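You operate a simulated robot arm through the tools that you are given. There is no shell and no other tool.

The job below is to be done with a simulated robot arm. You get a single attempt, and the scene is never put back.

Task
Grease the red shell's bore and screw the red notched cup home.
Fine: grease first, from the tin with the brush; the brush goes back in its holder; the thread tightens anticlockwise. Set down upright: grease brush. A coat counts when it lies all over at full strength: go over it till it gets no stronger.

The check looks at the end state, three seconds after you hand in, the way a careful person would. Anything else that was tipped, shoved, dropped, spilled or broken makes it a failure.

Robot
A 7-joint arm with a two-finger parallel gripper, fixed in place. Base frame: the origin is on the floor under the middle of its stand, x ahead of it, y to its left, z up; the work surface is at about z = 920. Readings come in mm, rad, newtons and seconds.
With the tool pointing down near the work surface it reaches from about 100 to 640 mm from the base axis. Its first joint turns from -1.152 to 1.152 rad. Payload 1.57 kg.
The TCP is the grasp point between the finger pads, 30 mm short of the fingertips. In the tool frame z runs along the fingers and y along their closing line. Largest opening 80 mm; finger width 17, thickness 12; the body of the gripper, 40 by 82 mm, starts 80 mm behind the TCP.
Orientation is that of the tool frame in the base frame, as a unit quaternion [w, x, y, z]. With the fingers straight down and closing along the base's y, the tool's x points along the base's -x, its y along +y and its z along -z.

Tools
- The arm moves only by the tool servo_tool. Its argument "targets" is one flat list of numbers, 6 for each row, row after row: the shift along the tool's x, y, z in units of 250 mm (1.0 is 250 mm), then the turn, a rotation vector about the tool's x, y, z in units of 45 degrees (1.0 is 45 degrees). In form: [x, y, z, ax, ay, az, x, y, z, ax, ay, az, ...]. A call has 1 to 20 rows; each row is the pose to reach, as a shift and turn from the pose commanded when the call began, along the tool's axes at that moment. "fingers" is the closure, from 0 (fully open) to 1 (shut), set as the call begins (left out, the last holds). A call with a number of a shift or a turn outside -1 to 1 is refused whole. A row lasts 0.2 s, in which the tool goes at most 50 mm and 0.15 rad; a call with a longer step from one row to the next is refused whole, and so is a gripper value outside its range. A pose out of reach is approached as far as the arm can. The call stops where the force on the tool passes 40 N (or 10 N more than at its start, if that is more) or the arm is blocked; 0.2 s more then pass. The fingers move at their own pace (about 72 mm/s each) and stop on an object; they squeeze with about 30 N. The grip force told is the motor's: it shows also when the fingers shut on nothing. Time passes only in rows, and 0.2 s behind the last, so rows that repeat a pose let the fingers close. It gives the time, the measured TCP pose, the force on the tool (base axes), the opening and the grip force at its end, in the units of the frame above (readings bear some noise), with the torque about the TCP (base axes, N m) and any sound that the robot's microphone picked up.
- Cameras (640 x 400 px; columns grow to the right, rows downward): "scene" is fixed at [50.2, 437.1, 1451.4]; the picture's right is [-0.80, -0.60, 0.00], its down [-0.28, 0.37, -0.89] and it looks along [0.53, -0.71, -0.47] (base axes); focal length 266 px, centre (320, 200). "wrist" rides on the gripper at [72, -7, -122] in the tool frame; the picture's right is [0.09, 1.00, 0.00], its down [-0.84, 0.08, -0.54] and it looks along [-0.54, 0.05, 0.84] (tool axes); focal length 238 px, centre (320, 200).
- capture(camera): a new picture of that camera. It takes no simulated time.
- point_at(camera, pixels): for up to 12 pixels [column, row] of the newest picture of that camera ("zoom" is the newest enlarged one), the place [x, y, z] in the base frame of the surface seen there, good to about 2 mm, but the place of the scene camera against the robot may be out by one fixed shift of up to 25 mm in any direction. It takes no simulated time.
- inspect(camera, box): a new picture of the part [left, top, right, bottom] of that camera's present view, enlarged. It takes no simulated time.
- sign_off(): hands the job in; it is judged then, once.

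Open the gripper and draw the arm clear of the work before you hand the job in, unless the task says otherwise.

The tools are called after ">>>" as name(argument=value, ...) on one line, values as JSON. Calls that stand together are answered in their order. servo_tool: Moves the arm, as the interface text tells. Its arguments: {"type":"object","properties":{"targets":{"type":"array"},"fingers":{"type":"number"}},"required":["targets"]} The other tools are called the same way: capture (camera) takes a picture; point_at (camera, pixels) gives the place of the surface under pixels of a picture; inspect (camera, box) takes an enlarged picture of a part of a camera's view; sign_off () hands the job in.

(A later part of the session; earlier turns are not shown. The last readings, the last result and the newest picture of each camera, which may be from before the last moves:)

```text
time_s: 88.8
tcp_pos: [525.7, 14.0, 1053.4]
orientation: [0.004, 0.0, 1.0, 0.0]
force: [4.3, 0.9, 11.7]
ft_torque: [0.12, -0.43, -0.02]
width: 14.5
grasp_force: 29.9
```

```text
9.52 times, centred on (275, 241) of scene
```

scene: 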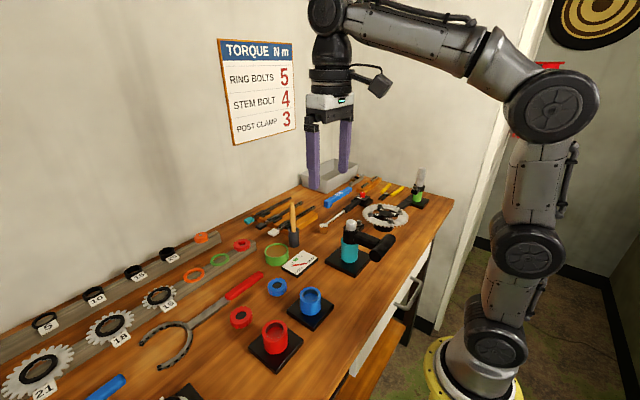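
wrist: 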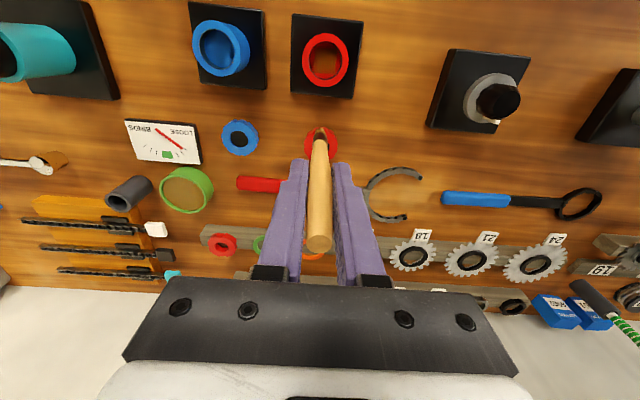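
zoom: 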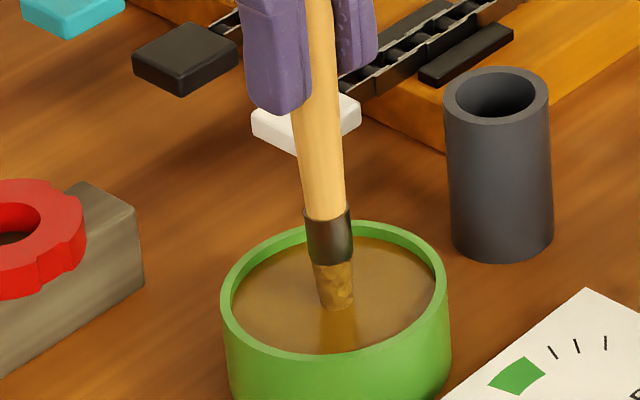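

Full load. Back over the shell and down to floor contact.

>>> servo_tool(targets=[0, 0, -0.06, 0, 0, 0, 0, 0, -0.16, 0, 0, 0, 0, 0, -0.26, 0, 0, 0, 0, 0, -0.32, 0, 0, 0, 0.12, 0.12, -0.32, 0, 0, 0, 0.24, 0.24, -0.32, 0, 0, 0, 0.36, 0.36, -0.32, 0, 0, 0, 0.48, 0.48, -0.32, 0, 0, 0, 0.6, 0.6, -0.32, 0, 0, 0, 0.7, 0.7, -0.32, 0, 0, 0, 0.775, 0.779, -0.32, 0, 0, 0, 0.775, 0.779, -0.32, 0, 0, 0, 0.775, 0.779, -0.2, 0, 0, 0, 0.775, 0.779, -0.1, 0, 0, 0, 0.775, 0.779, -0.074, 0, 0, 0, 0.775, 0.779, -0.064, 0, 0, 0, 0.775, 0.779, -0.062, 0, 0, 0])

```text
time_s: 92.4
tcp_pos: [330.1, 209.4, 1067.1]
orientation: [0.001, 0.0, 1.0, -0.001]
force: [-0.1, -0.6, 1.7]
ft_torque: [-0.01, -0.04, -0.02]
width: 14.8
grasp_force: 29.8
```

Light floor contact. I run an orbit at 12 mm with slightly more pressure, then a raster over the square.

>>> servo_tool(targets=[0.024, 0, 0.003, 0, 0, 0, 0.048, 0, 0.003, 0, 0, 0, 0.0451, 0.0164, 0.003, 0, 0, 0, 0.0368, 0.0309, 0.003, 0, 0, 0, 0.024, 0.0416, 0.003, 0, 0, 0, 0.0083, 0.0473, 0.003, 0, 0, 0, -0.0083, 0.0473, 0.003, 0, 0, 0, -0.024, 0.0416, 0.003, 0, 0, 0, -0.0368, 0.0309, 0.003, 0, 0, 0, -0.0451, 0.0164, 0.003, 0, 0, 0, -0.048, 0, 0.003, 0, 0, 0, -0.0451, -0.0164, 0.003, 0, 0, 0, -0.0368, -0.0309, 0.003, 0, 0, 0, -0.024, -0.0416, 0.003, 0, 0, 0, -0.0083, -0.0473, 0.003, 0, 0, 0, 0.0083, -0.0473, 0.003, 0, 0, 0, 0.024, -0.0416, 0.003, 0, 0, 0, 0.0368, -0.0309, 0.003, 0, 0, 0, 0.0451, -0.0164, 0.003, 0, 0, 0, 0.048, 0, 0.003, 0, 0, 0])

>>> servo_tool(targets=[-0.012, 0.036, 0, 0, 0, 0, -0.012, 0.018, 0, 0, 0, 0, -0.012, 0, 0, 0, 0, 0, -0.012, -0.018, 0, 0, 0, 0, -0.012, -0.036, 0, 0, 0, 0, -0.03, -0.042, 0, 0, 0, 0, -0.03, -0.02, 0, 0, 0, 0, -0.03, 0, 0, 0, 0, 0, -0.03, 0.02, 0, 0, 0, 0, -0.03, 0.042, 0, 0, 0, 0, -0.048, 0.044, 0, 0, 0, 0, -0.048, 0.022, 0, 0, 0, 0, -0.048, 0, 0, 0, 0, 0, -0.048, -0.022, 0, 0, 0, 0, -0.048, -0.044, 0, 0, 0, 0, -0.066, -0.042, 0, 0, 0, 0, -0.066, -0.02, 0, 0, 0, 0, -0.066, 0, 0, 0, 0, 0, -0.066, 0.02, 0, 0, 0, 0, -0.066, 0.042, 0, 0, 0, 0])

>>> servo_tool(targets=[-0.018, -0.006, 0, 0, 0, 0, -0.018, -0.026, 0, 0, 0, 0, -0.018, -0.048, 0, 0, 0, 0, -0.018, -0.066, 0, 0, 0, 0, -0.018, -0.078, 0, 0, 0, 0, 0.0, -0.084, 0, 0, 0, 0, 0.018, -0.084, 0, 0, 0, 0, 0.036, -0.082, 0, 0, 0, 0, 0.052, -0.078, 0, 0, 0, 0, 0.054, -0.06, 0, 0, 0, 0, 0.056, -0.042, 0, 0, 0, 0, 0.056, -0.022, 0, 0, 0, 0, 0.052, -0.006, 0, 0, 0, 0, 0.036, 0, 0, 0, 0, 0, 0.018, 0.002, 0, 0, 0, 0, 0, 0, 0, 0, 0, 0, -0.016, -0.004, 0, 0, 0, 0, 0.018, -0.042, 0, 0, 0, 0, 0.018, -0.042, 0, 0, 0, 0])

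>>> servo_tool(targets=[0, 0, -0.1, 0, 0, 0, 0, 0, -0.2, 0, 0, 0, -0.12, 0, -0.265, 0, 0, 0, -0.24, 0, -0.265, 0, 0, 0, -0.24, 0, -0.265, 0, 0, 0])

>>> capture(camera="wrist")

>>> inspect(camera="wrist", box=[306, 44, 346, 82])

>>> inspect(camera="wrist", box=[312, 50, 340, 74])

```text
time_s: 96.6
tcp_pos: [316.5, 208.5, 1066.3]
orientation: [0.0, 0.0, 1.0, -0.002]
force: [6.3, -8.1, 8.4]
ft_torque: [-0.72, -0.57, 0.02]
width: 15.2
grasp_force: 30.2
```

```text
time_s: 100.8
tcp_pos: [333.5, 219.6, 1067.6]
orientation: [0.001, 0.0, 1.0, 0.0]
force: [-0.6, 0.9, -1.0]
ft_torque: [-0.01, -0.02, -0.01]
width: 14.8
grasp_force: 30.0
```

```text
time_s: 104.8
tcp_pos: [330.2, 209.5, 1066.8]
orientation: [0.001, 0.0, 1.0, 0.0]
force: [-0.1, -0.7, -0.1]
ft_torque: [0.01, 0.02, -0.03]
width: 14.7
grasp_force: 30.3
```

```text
time_s: 106.0
tcp_pos: [389.2, 208.9, 1133.4]
orientation: [0.001, 0.0, 1.0, 0.0]
force: [0.1, 0.3, -0.1]
ft_torque: [-0.01, 0.01, -0.02]
width: 14.5
grasp_force: 29.7
```

```text
taken
```

wrist: 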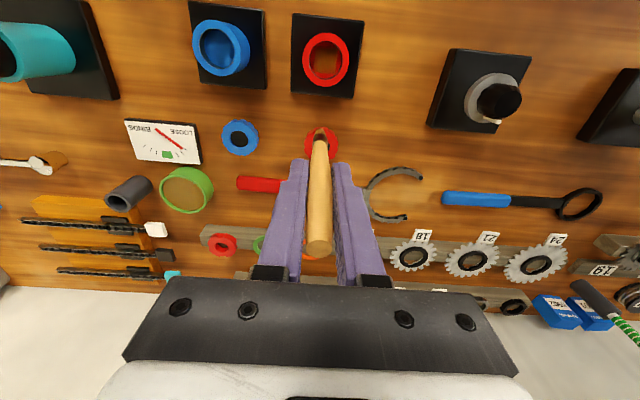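

```text
10.53 times, centred on (326, 63) of wrist
```

zoom: 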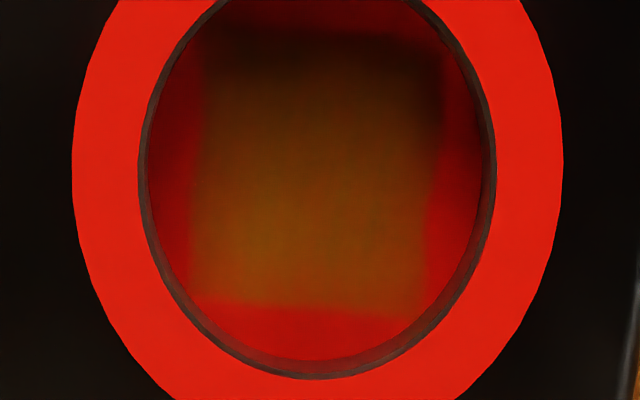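

```text
16.00 times, centred on (326, 62) of wrist
```

zoom: 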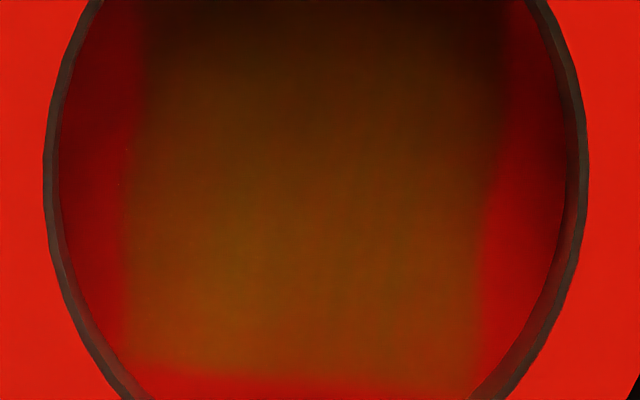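

The view matches the previous one — the coat no longer gets stronger. I check the patch's corners from the scene camera too.

>>> inspect(camera="scene", box=[266, 318, 292, 340])

>>> inspect(camera="wrist", box=[306, 56, 326, 76])

>>> inspect(camera="wrist", box=[326, 56, 346, 76])

```text
16.00 times, centred on (279, 329) of scene
```

zoom: 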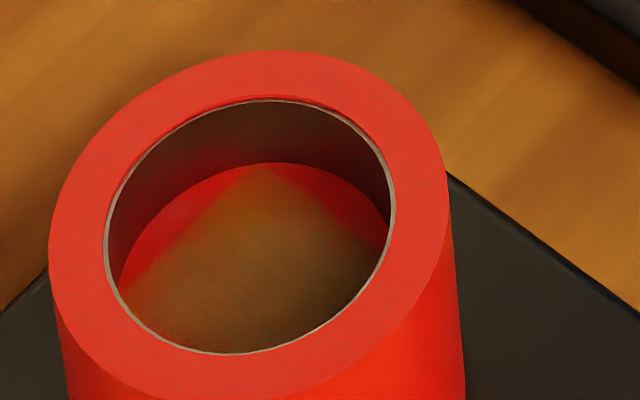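

```text
16.00 times, centred on (316, 66) of wrist
```

zoom: 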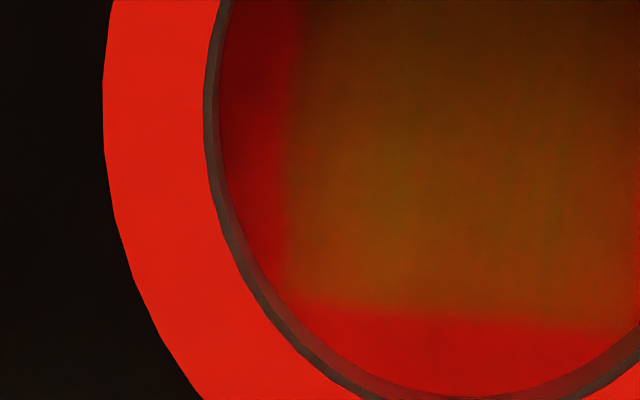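

```text
16.00 times, centred on (336, 66) of wrist
```

zoom: 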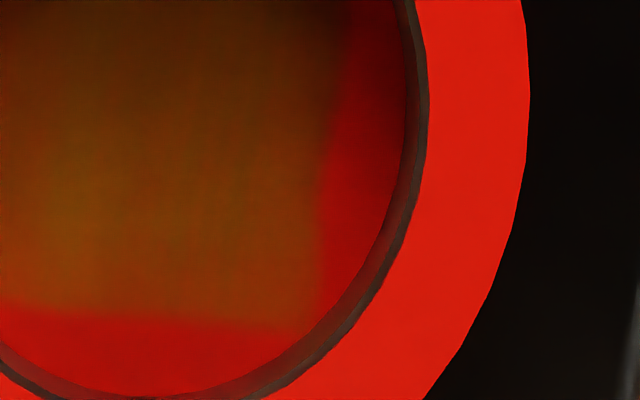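

The +y/+x side may be a shade redder, so I make one more pass biased toward that side, with firmer floor contact.

>>> servo_tool(targets=[0.12, 0.004, 0, 0, 0, 0, 0.24, 0.004, 0, 0, 0, 0, 0.24, 0.004, 0.1, 0, 0, 0, 0.24, 0.004, 0.2, 0, 0, 0, 0.24, 0.004, 0.255, 0, 0, 0, 0.24, 0.004, 0.266, 0, 0, 0, 0.24, 0.004, 0.269, 0, 0, 0, 0.24, 0.004, 0.269, 0, 0, 0])

```text
time_s: 107.8
tcp_pos: [329.4, 210.8, 1065.8]
orientation: [0.0, -0.001, 1.0, 0.0]
force: [-0.2, -1.0, 3.8]
ft_torque: [-0.03, 0.01, -0.01]
width: 14.8
grasp_force: 30.2
```

Contact 3.8 N. I brush back and forth over the +y half, along the edge and into both corners.

>>> servo_tool(targets=[0.02, 0.016, 0.001, 0, 0, 0, 0, 0.016, 0.001, 0, 0, 0, -0.02, 0.016, 0.001, 0, 0, 0, -0.04, 0.016, 0.001, 0, 0, 0, -0.038, 0.034, 0.001, 0, 0, 0, -0.02, 0.034, 0.001, 0, 0, 0, 0, 0.034, 0.001, 0, 0, 0, 0.02, 0.034, 0.001, 0, 0, 0, 0.036, 0.034, 0.001, 0, 0, 0, 0.024, 0.044, 0.001, 0, 0, 0, 0.008, 0.048, 0.001, 0, 0, 0, -0.008, 0.048, 0.001, 0, 0, 0, -0.024, 0.044, 0.001, 0, 0, 0, -0.037, 0.036, 0.001, 0, 0, 0, -0.037, 0.036, 0.001, 0, 0, 0, -0.046, 0.018, 0.001, 0, 0, 0, -0.05, 0, 0.001, 0, 0, 0, -0.046, -0.018, 0.001, 0, 0, 0, -0.037, -0.036, 0.001, 0, 0, 0, -0.037, -0.036, 0.001, 0, 0, 0])

>>> servo_tool(targets=[0.017, -0.008, 0.001, 0, 0, 0, 0.037, -0.01, 0.001, 0, 0, 0, 0.057, -0.006, 0.001, 0, 0, 0, 0.073, 0, 0.001, 0, 0, 0, 0.083, 0.018, 0.001, 0, 0, 0, 0.085, 0.036, 0.001, 0, 0, 0, 0.083, 0.054, 0.001, 0, 0, 0, 0.073, 0.07, 0.001, 0, 0, 0, 0.055, 0.07, 0.001, 0, 0, 0, 0.037, 0.07, 0.001, 0, 0, 0, 0.019, 0.07, 0.001, 0, 0, 0, 0.002, 0.07, 0.001, 0, 0, 0, 0.002, 0.07, 0.001, 0, 0, 0, 0.02, 0.05, 0.001, 0, 0, 0, 0.037, 0.036, 0.001, 0, 0, 0, 0.037, 0.036, 0.001, 0, 0, 0])

>>> servo_tool(targets=[0, -0.004, -0.1, 0, 0, 0, 0, -0.004, -0.2, 0, 0, 0, -0.12, -0.004, -0.269, 0, 0, 0, -0.24, -0.004, -0.269, 0, 0, 0, -0.24, -0.004, -0.269, 0, 0, 0])

>>> capture(camera="wrist")

>>> inspect(camera="wrist", box=[306, 44, 346, 82])

>>> inspect(camera="wrist", box=[326, 56, 346, 76])

>>> inspect(camera="scene", box=[266, 318, 292, 340])

```text
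time_s: 112.0
tcp_pos: [339.7, 201.4, 1065.9]
orientation: [0.0, 0.0, 1.0, 0.0]
force: [-0.7, 0.0, -0.2]
ft_torque: [-0.03, -0.02, 0.03]
width: 14.9
grasp_force: 30.3
```

```text
time_s: 115.4
tcp_pos: [330.0, 210.9, 1065.4]
orientation: [0.0, 0.001, 1.0, 0.0]
force: [0.1, -0.5, -0.4]
ft_torque: [-0.01, 0.01, 0.01]
width: 14.6
grasp_force: 30.2
```

```text
time_s: 116.6
tcp_pos: [390.0, 209.8, 1131.6]
orientation: [0.001, 0.0, 1.0, 0.001]
force: [-0.5, 0.1, -0.4]
ft_torque: [0.01, -0.01, 0.01]
width: 14.9
grasp_force: 29.4
```

```text
taken
```

wrist: 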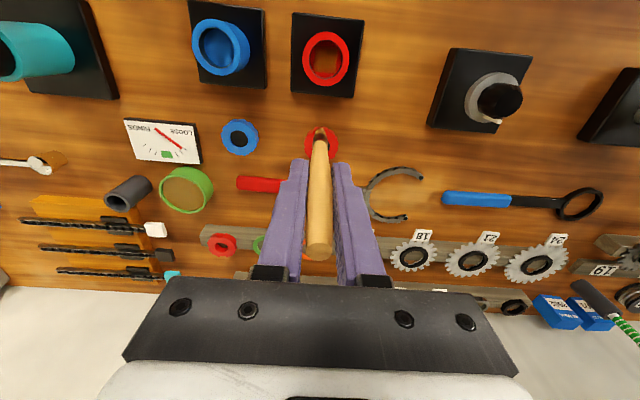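

```text
10.53 times, centred on (326, 63) of wrist
```

zoom: 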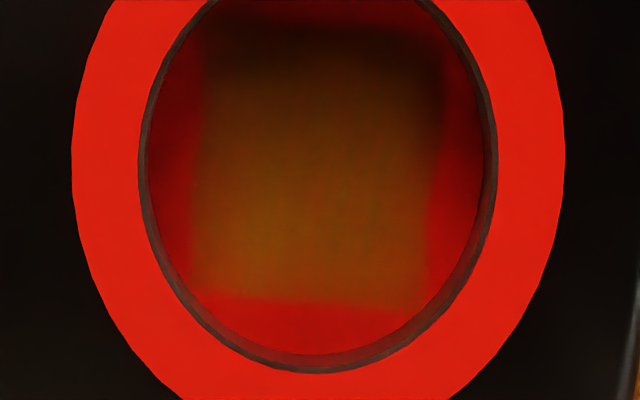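

```text
16.00 times, centred on (336, 66) of wrist
```

zoom: 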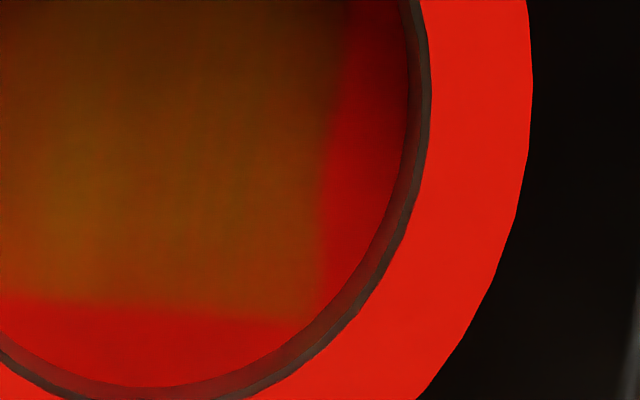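

```text
16.00 times, centred on (279, 329) of scene
```

zoom: 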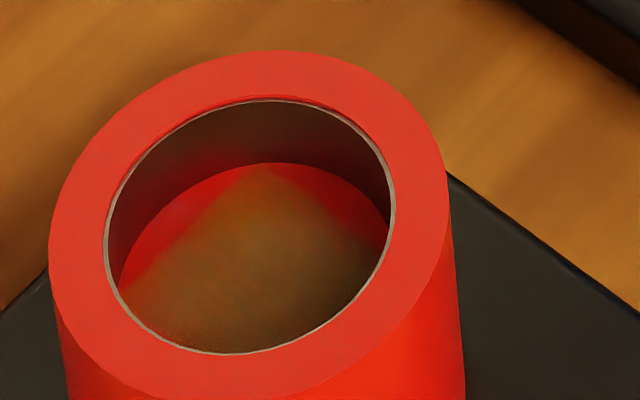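

The coat is unchanged and uniform: saturated. Now I return the brush to its holder at (529,-64), first moving above it.

>>> servo_tool(targets=[-0.075, -0.133, 0, 0, 0, 0, -0.15, -0.267, 0, 0, 0, 0, -0.225, -0.4, 0, 0, 0, 0, -0.3, -0.533, 0, 0, 0, 0, -0.375, -0.667, 0, 0, 0, 0, -0.45, -0.8, 0, 0, 0, 0, -0.45, -0.8, 0, 0, 0, 0])

>>> servo_tool(targets=[-0.036, -0.1, 0, 0, 0, 0, -0.072, -0.2, 0, 0, 0, 0, -0.108, -0.297, 0, 0, 0, 0, -0.108, -0.297, 0, 0, 0, 0])

>>> capture(camera="wrist")

>>> inspect(camera="wrist", box=[290, 80, 354, 150])

>>> inspect(camera="scene", box=[262, 180, 322, 260])

```text
time_s: 118.2
tcp_pos: [502.8, 9.7, 1133.4]
orientation: [0.001, 0.0, 1.0, 0.0]
force: [0.7, -1.0, -0.6]
ft_torque: [0.02, 0.02, -0.03]
width: 15.0
grasp_force: 29.9
```

```text
time_s: 119.2
tcp_pos: [527.9, -63.3, 1133.0]
orientation: [0.002, 0.0, 1.0, 0.0]
force: [0.1, 0.7, -1.0]
ft_torque: [0.01, 0.02, 0.0]
width: 14.6
grasp_force: 29.5
```

```text
taken
```

wrist: 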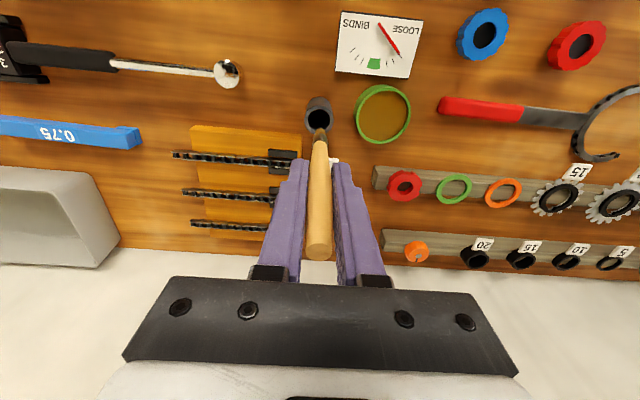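

```text
5.71 times, centred on (322, 115) of wrist
```

zoom: 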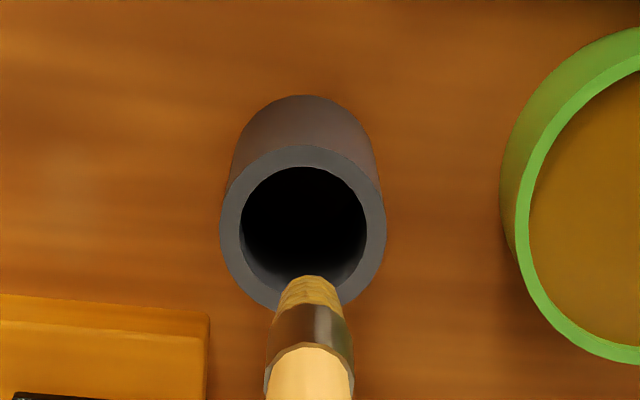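

```text
5.00 times, centred on (292, 220) of scene
```

zoom: 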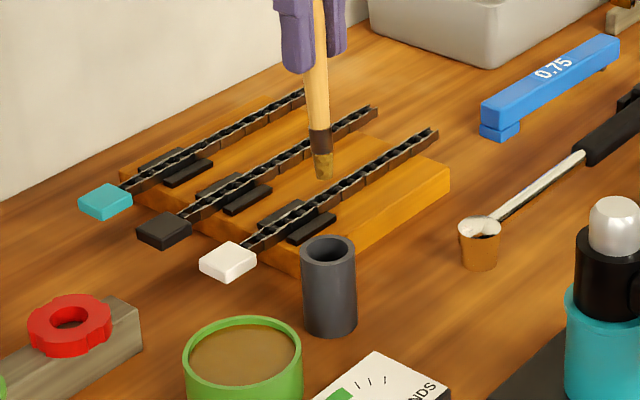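

The brush is over the holder within about 1 mm. I lower it into the holder with a 1 mm correction in y, stopping to check.

>>> servo_tool(targets=[0, -0.004, 0.08, 0, 0, 0, 0, -0.004, 0.16, 0, 0, 0, 0, -0.004, 0.22, 0, 0, 0, 0, -0.004, 0.27, 0, 0, 0, 0, -0.004, 0.32, 0, 0, 0, 0, -0.004, 0.36, 0, 0, 0, 0, -0.004, 0.39, 0, 0, 0, 0, -0.004, 0.39, 0, 0, 0])

>>> inspect(camera="scene", box=[262, 180, 322, 260])

>>> inspect(camera="wrist", box=[290, 100, 354, 170])

```text
time_s: 121.0
tcp_pos: [529.8, -64.1, 1034.6]
orientation: [0.001, 0.0, 1.0, 0.0]
force: [0.2, -0.7, -0.5]
ft_torque: [-0.05, -0.01, 0.0]
width: 14.8
grasp_force: 30.0
```

```text
5.00 times, centred on (292, 220) of scene
```

zoom: 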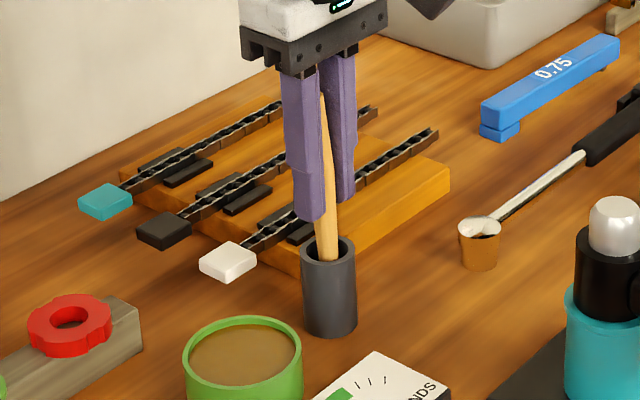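

```text
5.71 times, centred on (322, 135) of wrist
```

zoom: 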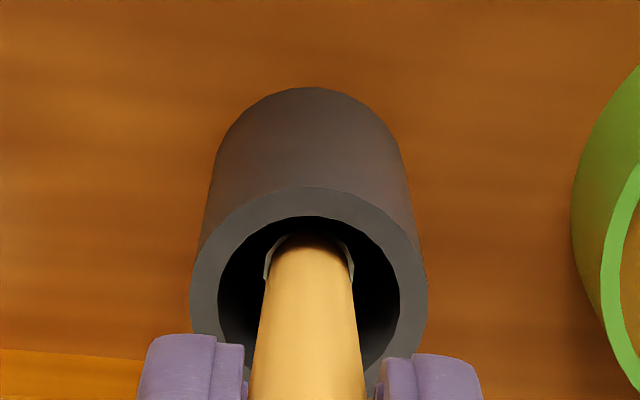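

The brush is inside the holder, no contact. I lower further step by step to feel its bottom.

>>> servo_tool(targets=[0, 0, 0.008, 0, 0, 0, 0, 0, 0.016, 0, 0, 0, 0, 0, 0.024, 0, 0, 0, 0, 0, 0.024, 0, 0, 0])

```text
time_s: 122.0
tcp_pos: [529.1, -65.5, 1030.3]
orientation: [0.0, 0.0, 1.0, 0.0]
force: [-0.2, -0.2, -0.4]
ft_torque: [0.0, 0.01, 0.0]
width: 14.8
grasp_force: 29.7
```

>>> servo_tool(targets=[0, 0, 0.006, 0, 0, 0, 0, 0, 0.012, 0, 0, 0, 0, 0, 0.012, 0, 0, 0])

```text
time_s: 122.8
tcp_pos: [528.8, -64.6, 1025.8]
orientation: [0.0, 0.0, 1.0, 0.0]
force: [-0.1, 0.4, 0.0]
ft_torque: [-0.02, 0.02, -0.02]
width: 14.8
grasp_force: 29.7
```

Still free at 1026. I continue 2 mm at a time (fingertips ≈995, holder top 973).

>>> servo_tool(targets=[0, 0, 0.004, 0, 0, 0, 0, 0, 0.008, 0, 0, 0, 0, 0, 0.008, 0, 0, 0])

>>> inspect(camera="scene", box=[272, 195, 316, 255])

```text
time_s: 123.6
tcp_pos: [528.9, -66.6, 1024.3]
orientation: [0.001, 0.0, 1.0, 0.0]
force: [-1.0, 0.8, 3.2]
ft_torque: [0.05, 0.09, -0.04]
width: 14.7
grasp_force: 30.3
```

```text
6.67 times, centred on (294, 225) of scene
```

zoom: 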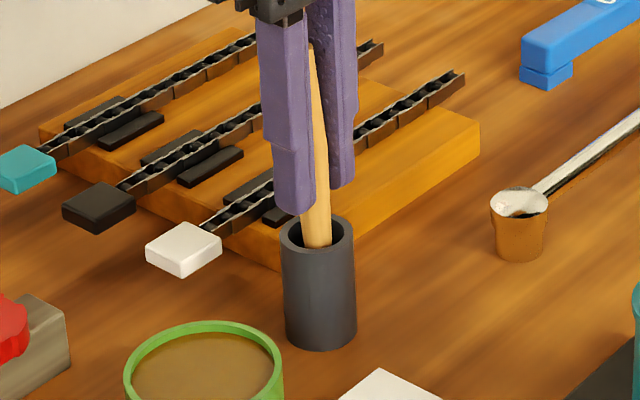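

Bottom contact (3.2 N). I open the fingers to let the brush stand in its holder.

>>> servo_tool(targets=[0, 0, 0, 0, 0, 0, 0, 0, 0, 0, 0, 0, 0, 0, 0, 0, 0, 0, 0, 0, 0, 0, 0, 0], fingers=0)

>>> inspect(camera="scene", box=[262, 180, 322, 260])

>>> capture(camera="wrist")

```text
time_s: 124.6
tcp_pos: [529.2, -65.6, 1023.7]
orientation: [0.001, -0.001, 1.0, -0.001]
force: [0.1, -0.8, -0.4]
ft_torque: [-0.02, 0.0, 0.03]
width: 79.8
grasp_force: 0.1
```

```text
5.00 times, centred on (292, 220) of scene
```

zoom: 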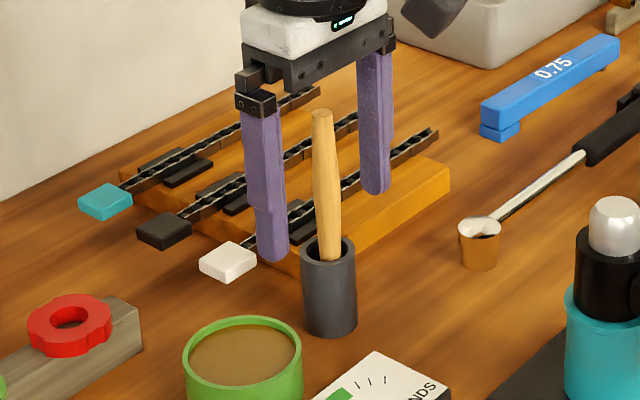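

```text
taken
```

wrist: 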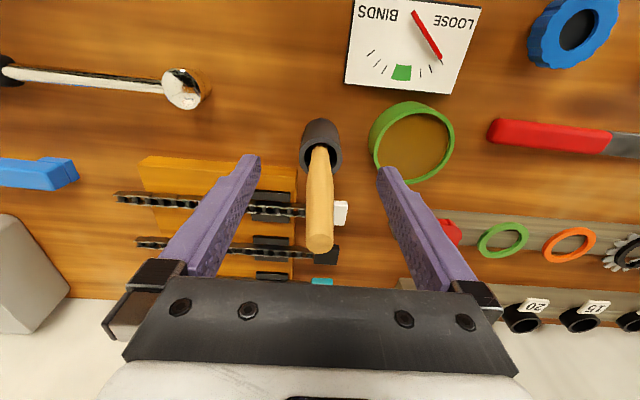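

The brush stands in its holder. I withdraw straight up, then go to the cup.

>>> servo_tool(targets=[0, 0, -0.1, 0, 0, 0, 0, 0, -0.25, 0, 0, 0, 0, 0, -0.4, 0, 0, 0, 0, 0, -0.5, 0, 0, 0, 0.06, 0.16, -0.5, 0, 0, 0, 0.12, 0.32, -0.5, 0, 0, 0, 0.18, 0.48, -0.5, 0, 0, 0, 0.24, 0.64, -0.5, 0, 0, 0, 0.3, 0.8, -0.5, 0, 0, 0, 0.36, 0.94, -0.5, 0, 0, 0, 0.36, 0.94, -0.5, 0, 0, 0], fingers=0)

>>> inspect(camera="scene", box=[262, 190, 322, 265])

>>> capture(camera="wrist")

```text
time_s: 127.0
tcp_pos: [437.5, 171.1, 1149.0]
orientation: [0.002, -0.001, 1.0, 0.0]
force: [-0.1, 0.1, 0.0]
ft_torque: [-0.01, -0.02, 0.04]
width: 80.0
grasp_force: 0.0
```

```text
5.33 times, centred on (292, 228) of scene
```

zoom: 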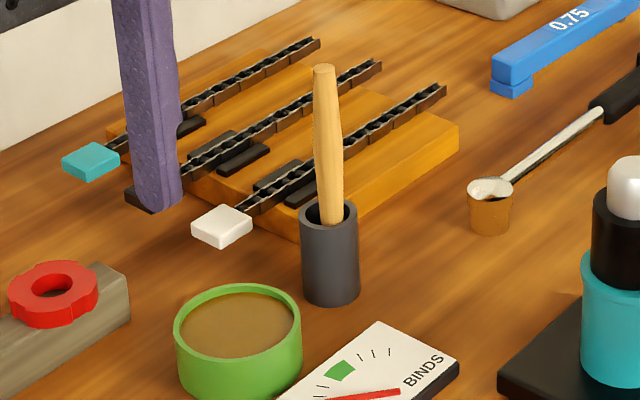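

```text
taken
```

wrist: 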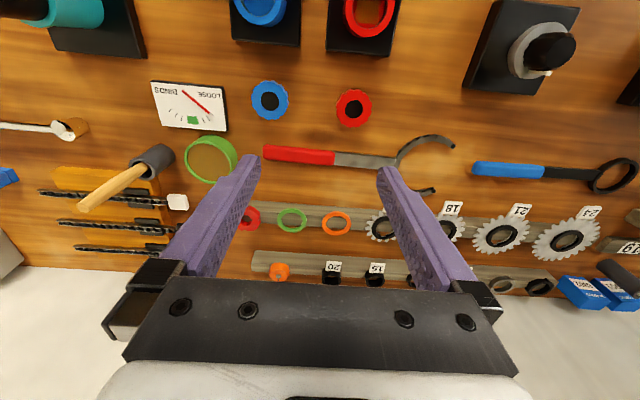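

The brush stands upright in its holder. The cup is at wrist (353,109); I measure its top face.

>>> inspect(camera="wrist", box=[328, 82, 378, 134])

>>> point_at(camera="wrist", pixels=[[339, 110], [368, 110], [353, 97], [353, 123], [343, 101], [364, 101], [343, 119], [364, 119], [353, 109], [353, 90], [340, 95], [366, 95]])

```text
7.69 times, centred on (353, 108) of wrist
```

zoom: 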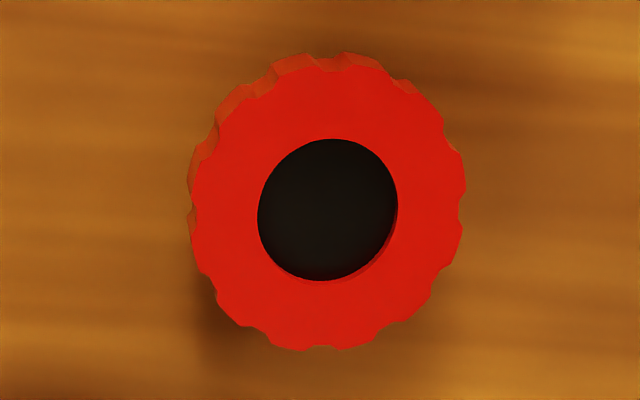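

```text
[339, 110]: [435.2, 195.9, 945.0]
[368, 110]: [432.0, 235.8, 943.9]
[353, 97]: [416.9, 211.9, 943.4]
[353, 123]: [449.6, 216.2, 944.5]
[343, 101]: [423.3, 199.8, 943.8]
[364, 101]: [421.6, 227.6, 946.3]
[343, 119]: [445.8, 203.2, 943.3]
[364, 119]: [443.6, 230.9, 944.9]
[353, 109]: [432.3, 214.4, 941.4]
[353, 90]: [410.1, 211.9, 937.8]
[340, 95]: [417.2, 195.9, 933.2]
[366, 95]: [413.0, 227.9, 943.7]
```

Cup centre ≈(432.5,216), ⌀≈49 at the lobes, top z=944. I move above it and descend part way with open fingers to check the centring.

>>> servo_tool(targets=[0.013, 0.093, 0, 0, 0, 0, 0.027, 0.1854, 0, 0, 0, 0, 0.027, 0.1854, 0.16, 0, 0, 0, 0.027, 0.1854, 0.32, 0, 0, 0, 0.027, 0.1854, 0.48, 0, 0, 0, 0.027, 0.1854, 0.56, 0, 0, 0, 0.027, 0.1854, 0.56, 0, 0, 0], fingers=0)

>>> capture(camera="wrist")

>>> inspect(camera="scene", box=[190, 250, 290, 345])

```text
time_s: 128.6
tcp_pos: [432.8, 218.2, 1007.6]
orientation: [0.001, 0.0, 1.0, 0.0]
force: [-0.5, -0.6, -0.2]
ft_torque: [0.03, 0.01, 0.0]
width: 80.2
grasp_force: 0.1
```

```text
taken
```

wrist: 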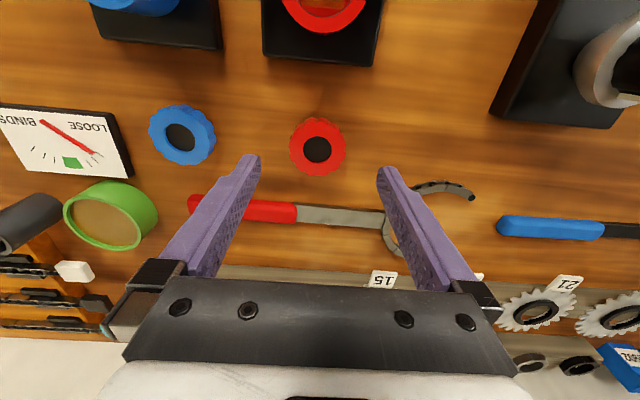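

```text
4.21 times, centred on (240, 298) of scene
```

zoom: 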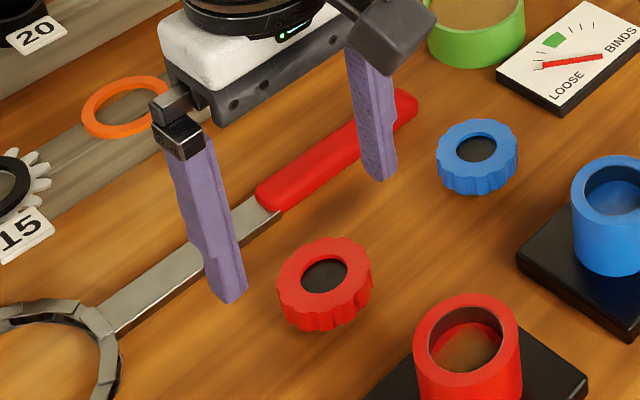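

I measure the cup's top again from here to refine the centring.

>>> inspect(camera="wrist", box=[282, 112, 354, 182])

>>> point_at(camera="wrist", pixels=[[296, 150], [341, 148], [318, 128], [318, 170], [302, 135], [334, 135], [302, 163], [334, 163]])

```text
5.71 times, centred on (318, 147) of wrist
```

zoom: 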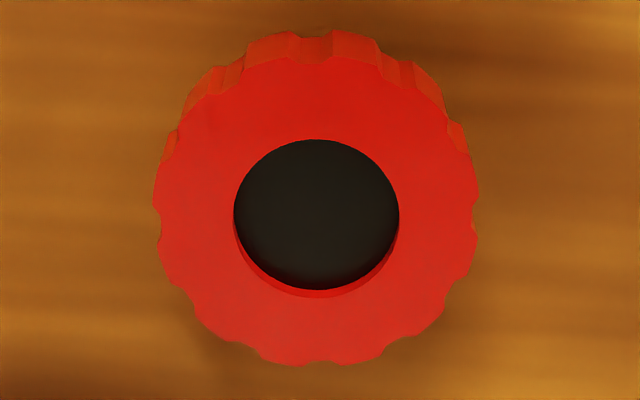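

```text
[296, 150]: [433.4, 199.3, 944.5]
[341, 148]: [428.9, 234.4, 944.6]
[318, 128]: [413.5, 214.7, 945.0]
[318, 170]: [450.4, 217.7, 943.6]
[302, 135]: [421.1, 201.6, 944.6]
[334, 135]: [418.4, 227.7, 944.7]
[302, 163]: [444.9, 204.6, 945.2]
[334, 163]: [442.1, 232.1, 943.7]
```

Centre confirmed ≈(432,216), matching the TCP. I descend so the fingertips end at z≈933 (flange level) and then close.

>>> servo_tool(targets=[0, 0, 0.08, 0, 0, 0, 0, 0, 0.15, 0, 0, 0, 0, 0, 0.184, 0, 0, 0, 0, 0, 0.184, 0, 0, 0], fingers=0)

>>> servo_tool(targets=[0, 0, 0, 0, 0, 0, 0, 0, 0, 0, 0, 0, 0, 0, 0, 0, 0, 0, 0, 0, 0, 0, 0, 0], fingers=1)

>>> capture(camera="wrist")

>>> inspect(camera="scene", box=[200, 270, 280, 340])

```text
time_s: 129.6
tcp_pos: [431.7, 215.3, 963.5]
orientation: [0.001, 0.0, 1.0, 0.0]
force: [0.8, 1.0, 0.3]
ft_torque: [-0.03, 0.01, -0.03]
width: 80.1
grasp_force: 0.0
```

```text
time_s: 130.6
tcp_pos: [431.2, 215.9, 962.9]
orientation: [0.001, 0.0, 1.0, -0.001]
force: [0.6, 0.6, -1.0]
ft_torque: [-0.02, -0.02, 0.03]
width: 45.2
grasp_force: 29.3
```

```text
taken
```

wrist: 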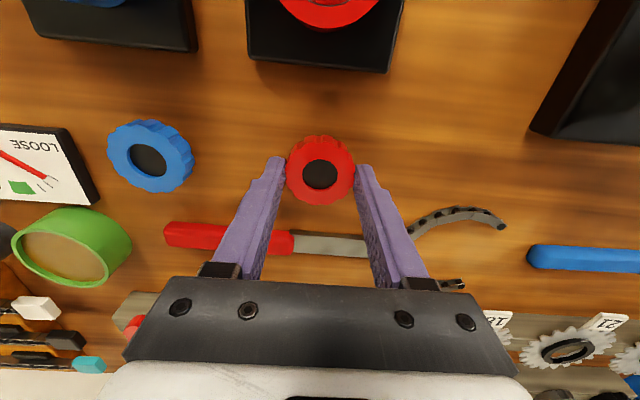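

```text
5.71 times, centred on (240, 305) of scene
```

zoom: 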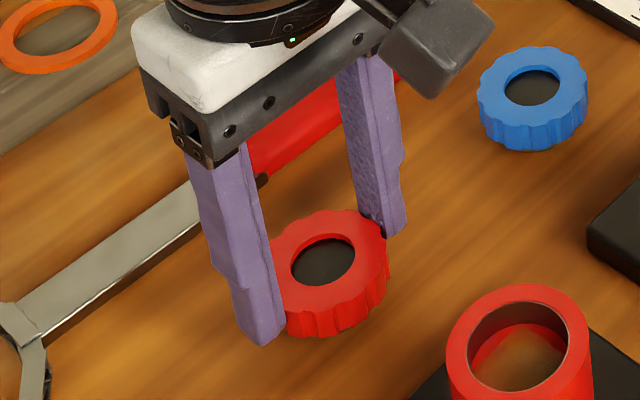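

Gripped at 45.2 mm. I lift the cup 80 mm and look at its neck.

>>> servo_tool(targets=[0, 0, -0.08, 0, 0, 0, 0, 0, -0.2, 0, 0, 0, 0, 0, -0.32, 0, 0, 0, 0, 0, -0.32, 0, 0, 0])

>>> inspect(camera="scene", box=[205, 255, 285, 325])

>>> inspect(camera="scene", box=[228, 268, 268, 300])

>>> inspect(camera="wrist", box=[280, 130, 360, 210])

```text
time_s: 131.6
tcp_pos: [432.0, 215.0, 1043.7]
orientation: [0.0, 0.0, 1.0, 0.0]
force: [0.5, -0.3, -1.1]
ft_torque: [0.0, -0.01, -0.02]
width: 45.5
grasp_force: 30.2
```

```text
5.71 times, centred on (245, 290) of scene
```

zoom: 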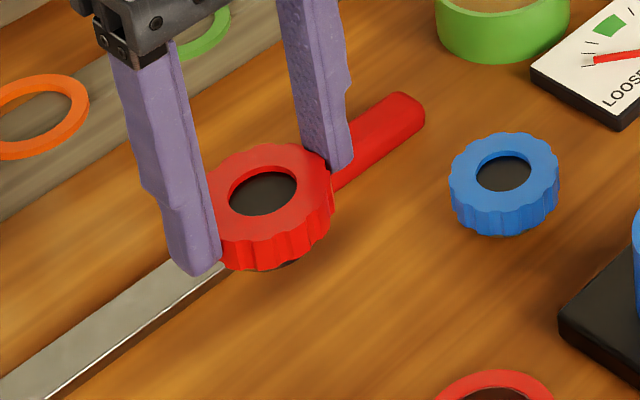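

```text
12.50 times, centred on (248, 284) of scene
```

zoom: 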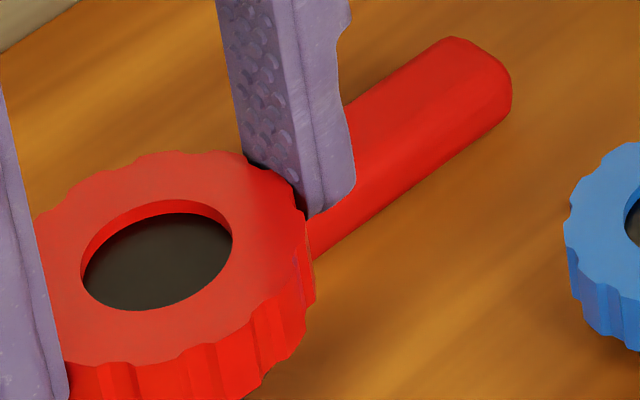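

```text
5.00 times, centred on (320, 170) of wrist
```

zoom: 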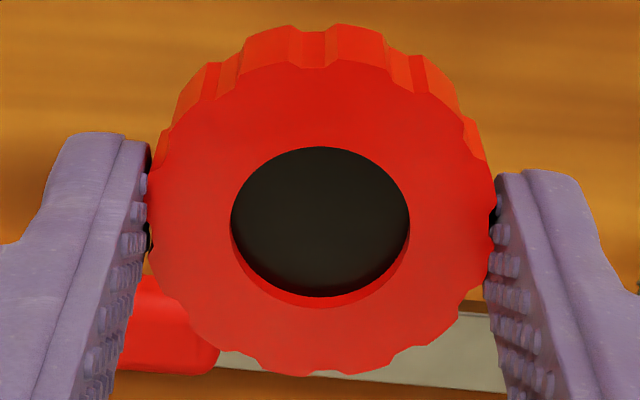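

The cup is held level. I carry it over the shell centre (329,210.3), neck bottom still ≈28 mm above the shell.

>>> servo_tool(targets=[0.103, -0.006, 0, 0, 0, 0, 0.206, -0.0114, 0, 0, 0, 0, 0.309, -0.017, 0, 0, 0, 0, 0.412, -0.0228, 0, 0, 0, 0, 0.412, -0.0228, 0.04, 0, 0, 0, 0.412, -0.0228, 0.04, 0, 0, 0])

>>> inspect(camera="scene", box=[245, 290, 310, 370])

>>> inspect(camera="wrist", box=[260, 110, 380, 210])

```text
time_s: 133.0
tcp_pos: [330.2, 210.3, 1032.3]
orientation: [0.0, 0.0, 1.0, -0.001]
force: [0.0, 0.1, -0.3]
ft_torque: [-0.01, 0.0, 0.02]
width: 45.5
grasp_force: 30.0
```

```text
5.00 times, centred on (278, 330) of scene
```

zoom: 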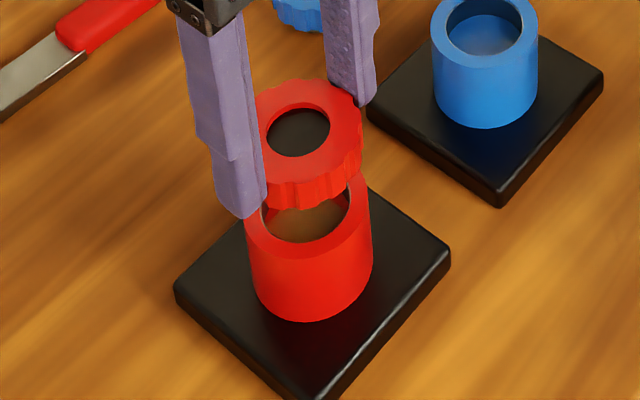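

```text
4.00 times, centred on (320, 160) of wrist
```

zoom: 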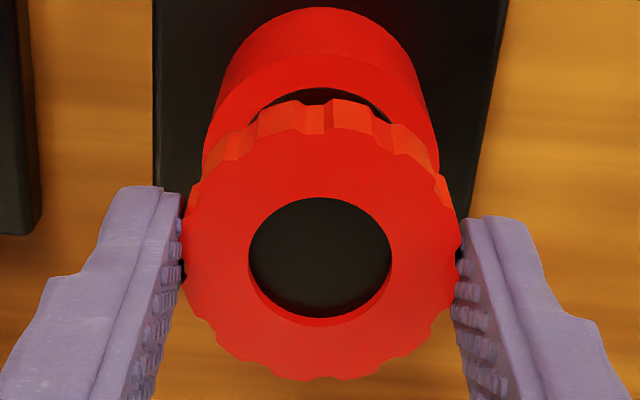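

I check the alignment of cup and shell with rim points visible in the wrist view.

>>> capture(camera="wrist")

>>> inspect(camera="wrist", box=[284, 112, 356, 160])

>>> point_at(camera="wrist", pixels=[[320, 127], [308, 129], [332, 129], [298, 140], [343, 140], [301, 134.5], [340, 134.5], [320, 160], [320, 200], [290, 180], [350, 180]])

```text
taken
```

wrist: 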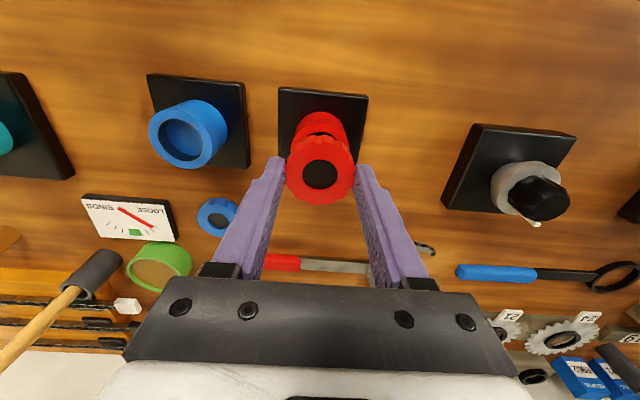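

```text
8.33 times, centred on (320, 136) of wrist
```

zoom: 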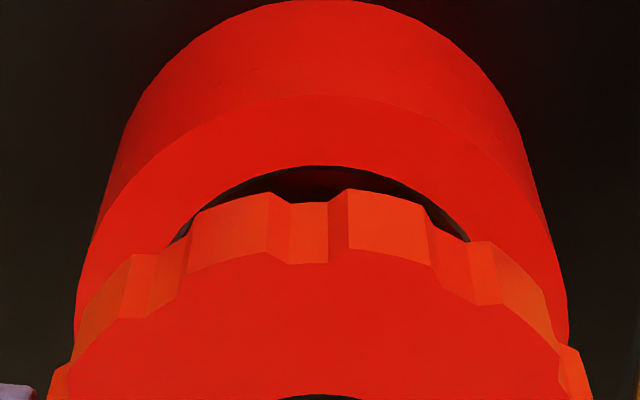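

```text
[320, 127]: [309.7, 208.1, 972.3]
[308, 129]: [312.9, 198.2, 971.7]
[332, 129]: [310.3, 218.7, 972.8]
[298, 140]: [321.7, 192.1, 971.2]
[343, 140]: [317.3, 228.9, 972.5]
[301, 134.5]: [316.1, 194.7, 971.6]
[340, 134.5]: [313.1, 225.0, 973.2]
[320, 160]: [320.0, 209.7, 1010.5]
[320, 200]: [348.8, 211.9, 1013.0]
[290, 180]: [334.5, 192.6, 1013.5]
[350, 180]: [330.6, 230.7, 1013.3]
```

Alignment looks within about 1 mm. Before engaging I wind the wrist clockwise (tool +z) so the anticlockwise stroke is long; first 45°.

>>> servo_tool(targets=[0, 0, 0, 0, 0, 0.16667, 0, 0, 0, 0, 0, 0.33333, 0, 0, 0, 0, 0, 0.5, 0, 0, 0, 0, 0, 0.66667, 0, 0, 0, 0, 0, 0.83333, 0, 0, 0, 0, 0, 1.0, 0, 0, 0, 0, 0, 1.0])

>>> servo_tool(targets=[0, 0, 0, 0, 0, 0.16667, 0, 0, 0, 0, 0, 0.33333, 0, 0, 0, 0, 0, 0.5, 0, 0, 0, 0, 0, 0.66667, 0, 0, 0, 0, 0, 0.83333, 0, 0, 0, 0, 0, 1.0, 0, 0, 0, 0, 0, 1.0])

>>> inspect(camera="scene", box=[225, 250, 335, 370])

```text
time_s: 134.6
tcp_pos: [328.2, 209.1, 1032.2]
orientation: [0.001, 0.383, 0.924, -0.001]
force: [-1.0, 0.4, -0.9]
ft_torque: [-0.01, 0.0, -0.03]
width: 45.6
grasp_force: 30.4
```

```text
time_s: 136.2
tcp_pos: [329.0, 210.0, 1033.7]
orientation: [0.001, 0.708, 0.707, 0.0]
force: [0.2, 0.3, -0.1]
ft_torque: [0.0, -0.01, 0.02]
width: 45.5
grasp_force: 30.2
```

```text
3.33 times, centred on (280, 310) of scene
```

zoom: 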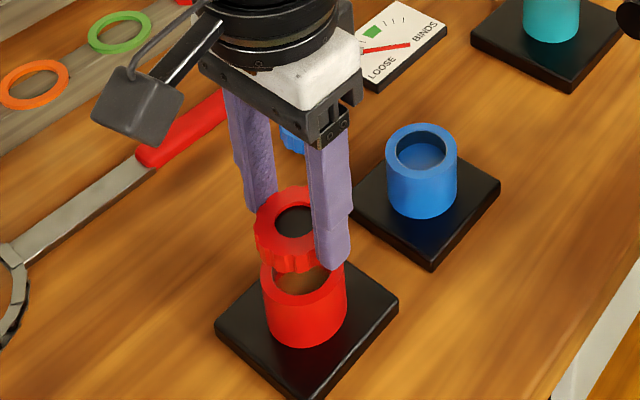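

90° reached without trouble; I continue winding clockwise another 45° and check.

>>> servo_tool(targets=[0, 0, 0, 0, 0, 0.16667, 0, 0, 0, 0, 0, 0.33333, 0, 0, 0, 0, 0, 0.5, 0, 0, 0, 0, 0, 0.66667, 0, 0, 0, 0, 0, 0.83333, 0, 0, 0, 0, 0, 1.0, 0, 0, 0, 0, 0, 1.0])

>>> servo_tool(targets=[0, 0, 0, 0, 0, 0.16667, 0, 0, 0, 0, 0, 0.33333, 0, 0, 0, 0, 0, 0.5, 0, 0, 0, 0, 0, 0.66667, 0, 0, 0, 0, 0, 0.83333, 0, 0, 0, 0, 0, 1.0, 0, 0, 0, 0, 0, 1.0])

```text
time_s: 137.8
tcp_pos: [329.1, 210.9, 1033.7]
orientation: [0.0, 0.924, 0.382, 0.0]
force: [0.6, -0.9, 0.5]
ft_torque: [-0.04, 0.03, -0.05]
width: 45.6
grasp_force: 30.0
```

```text
time_s: 139.1
tcp_pos: [354.3, 76.6, 998.7]
orientation: [-0.059, 0.994, 0.094, 0.014]
force: [0.3, -0.1, 2.8]
ft_torque: [0.07, -0.02, 0.04]
width: 45.3
grasp_force: 30.0
out of reach, approached as far as the arm can: row 1, 2, 3, 4, 5, 6
stopped in row 6: the force on the tool passed its limit at 112 N (the readings are from after the stop); the commanded pose is now the measured one
```

The last turn was out of reach and the arm swung aside and hit something (112 N). I look at the scene right away.

>>> capture(camera="scene")

>>> inspect(camera="scene", box=[225, 220, 385, 370])

>>> capture(camera="wrist")

```text
taken
```

scene: 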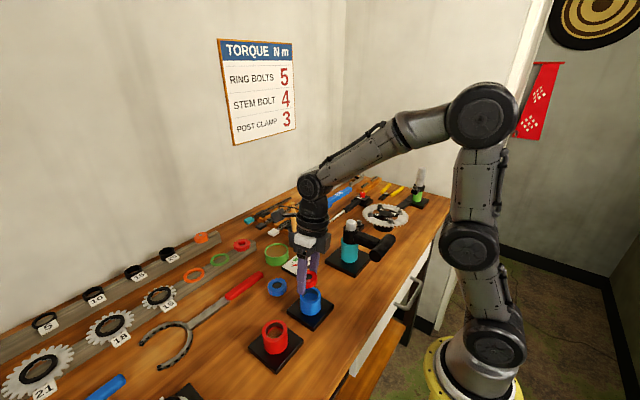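

```text
2.67 times, centred on (305, 295) of scene
```

zoom: 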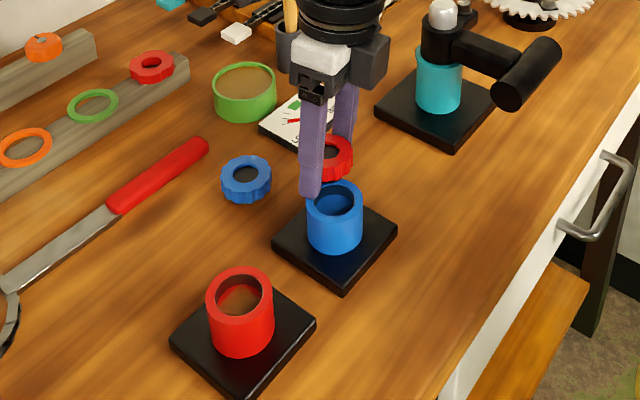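

```text
taken
```

wrist: 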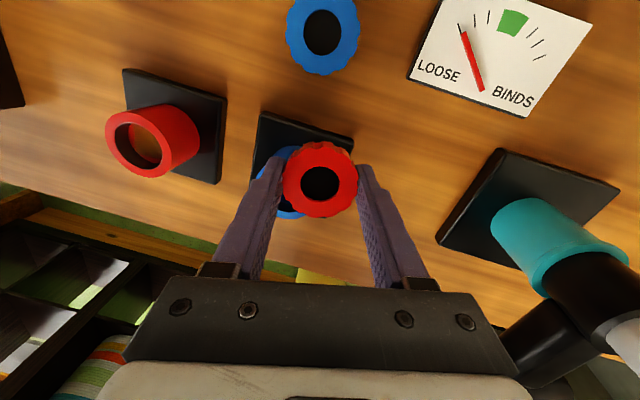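

The cup seems to be resting on the blue shell's rim (pushed up a bit in the grip); nothing looks toppled. I lift straight up to get clear.

>>> servo_tool(targets=[0.0031, -0.0092, -0.08, 0, 0, 0, 0.0062, -0.0184, -0.16, 0, 0, 0, 0.0094, -0.0276, -0.2386, 0, 0, 0, 0.0094, -0.0276, -0.2386, 0, 0, 0])

>>> capture(camera="scene")

>>> capture(camera="wrist")

>>> inspect(camera="scene", box=[200, 260, 360, 380])

```text
time_s: 140.1
tcp_pos: [352.1, 73.4, 1048.6]
orientation: [-0.061, 0.993, 0.098, 0.015]
force: [0.0, 0.4, -0.9]
ft_torque: [-0.03, 0.01, 0.01]
width: 45.5
grasp_force: 30.6
out of reach, approached as far as the arm can: row 3, 4
```

```text
taken
```

scene: 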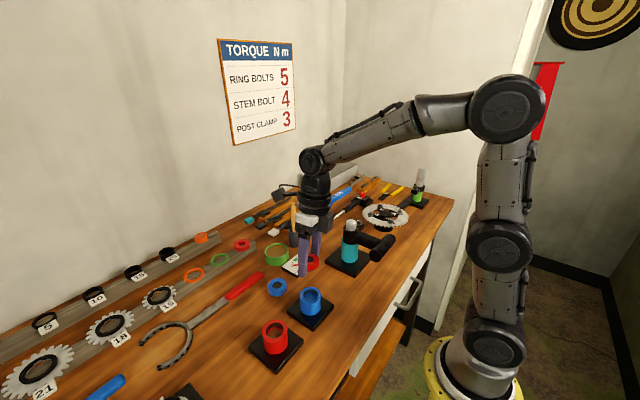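

```text
taken
```

wrist: 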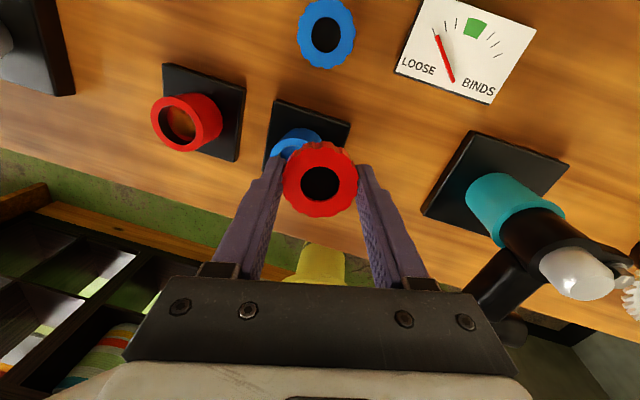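

```text
3.33 times, centred on (280, 320) of scene
```

zoom: 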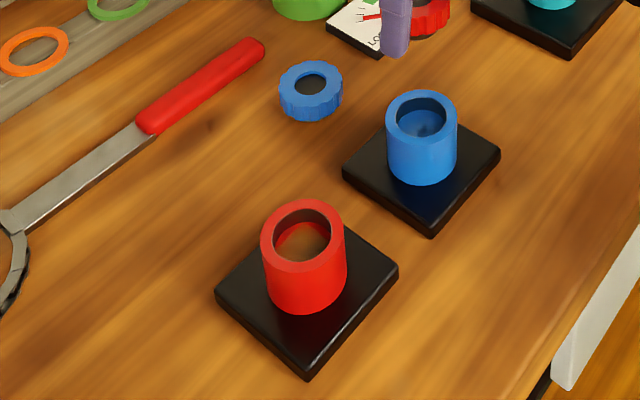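

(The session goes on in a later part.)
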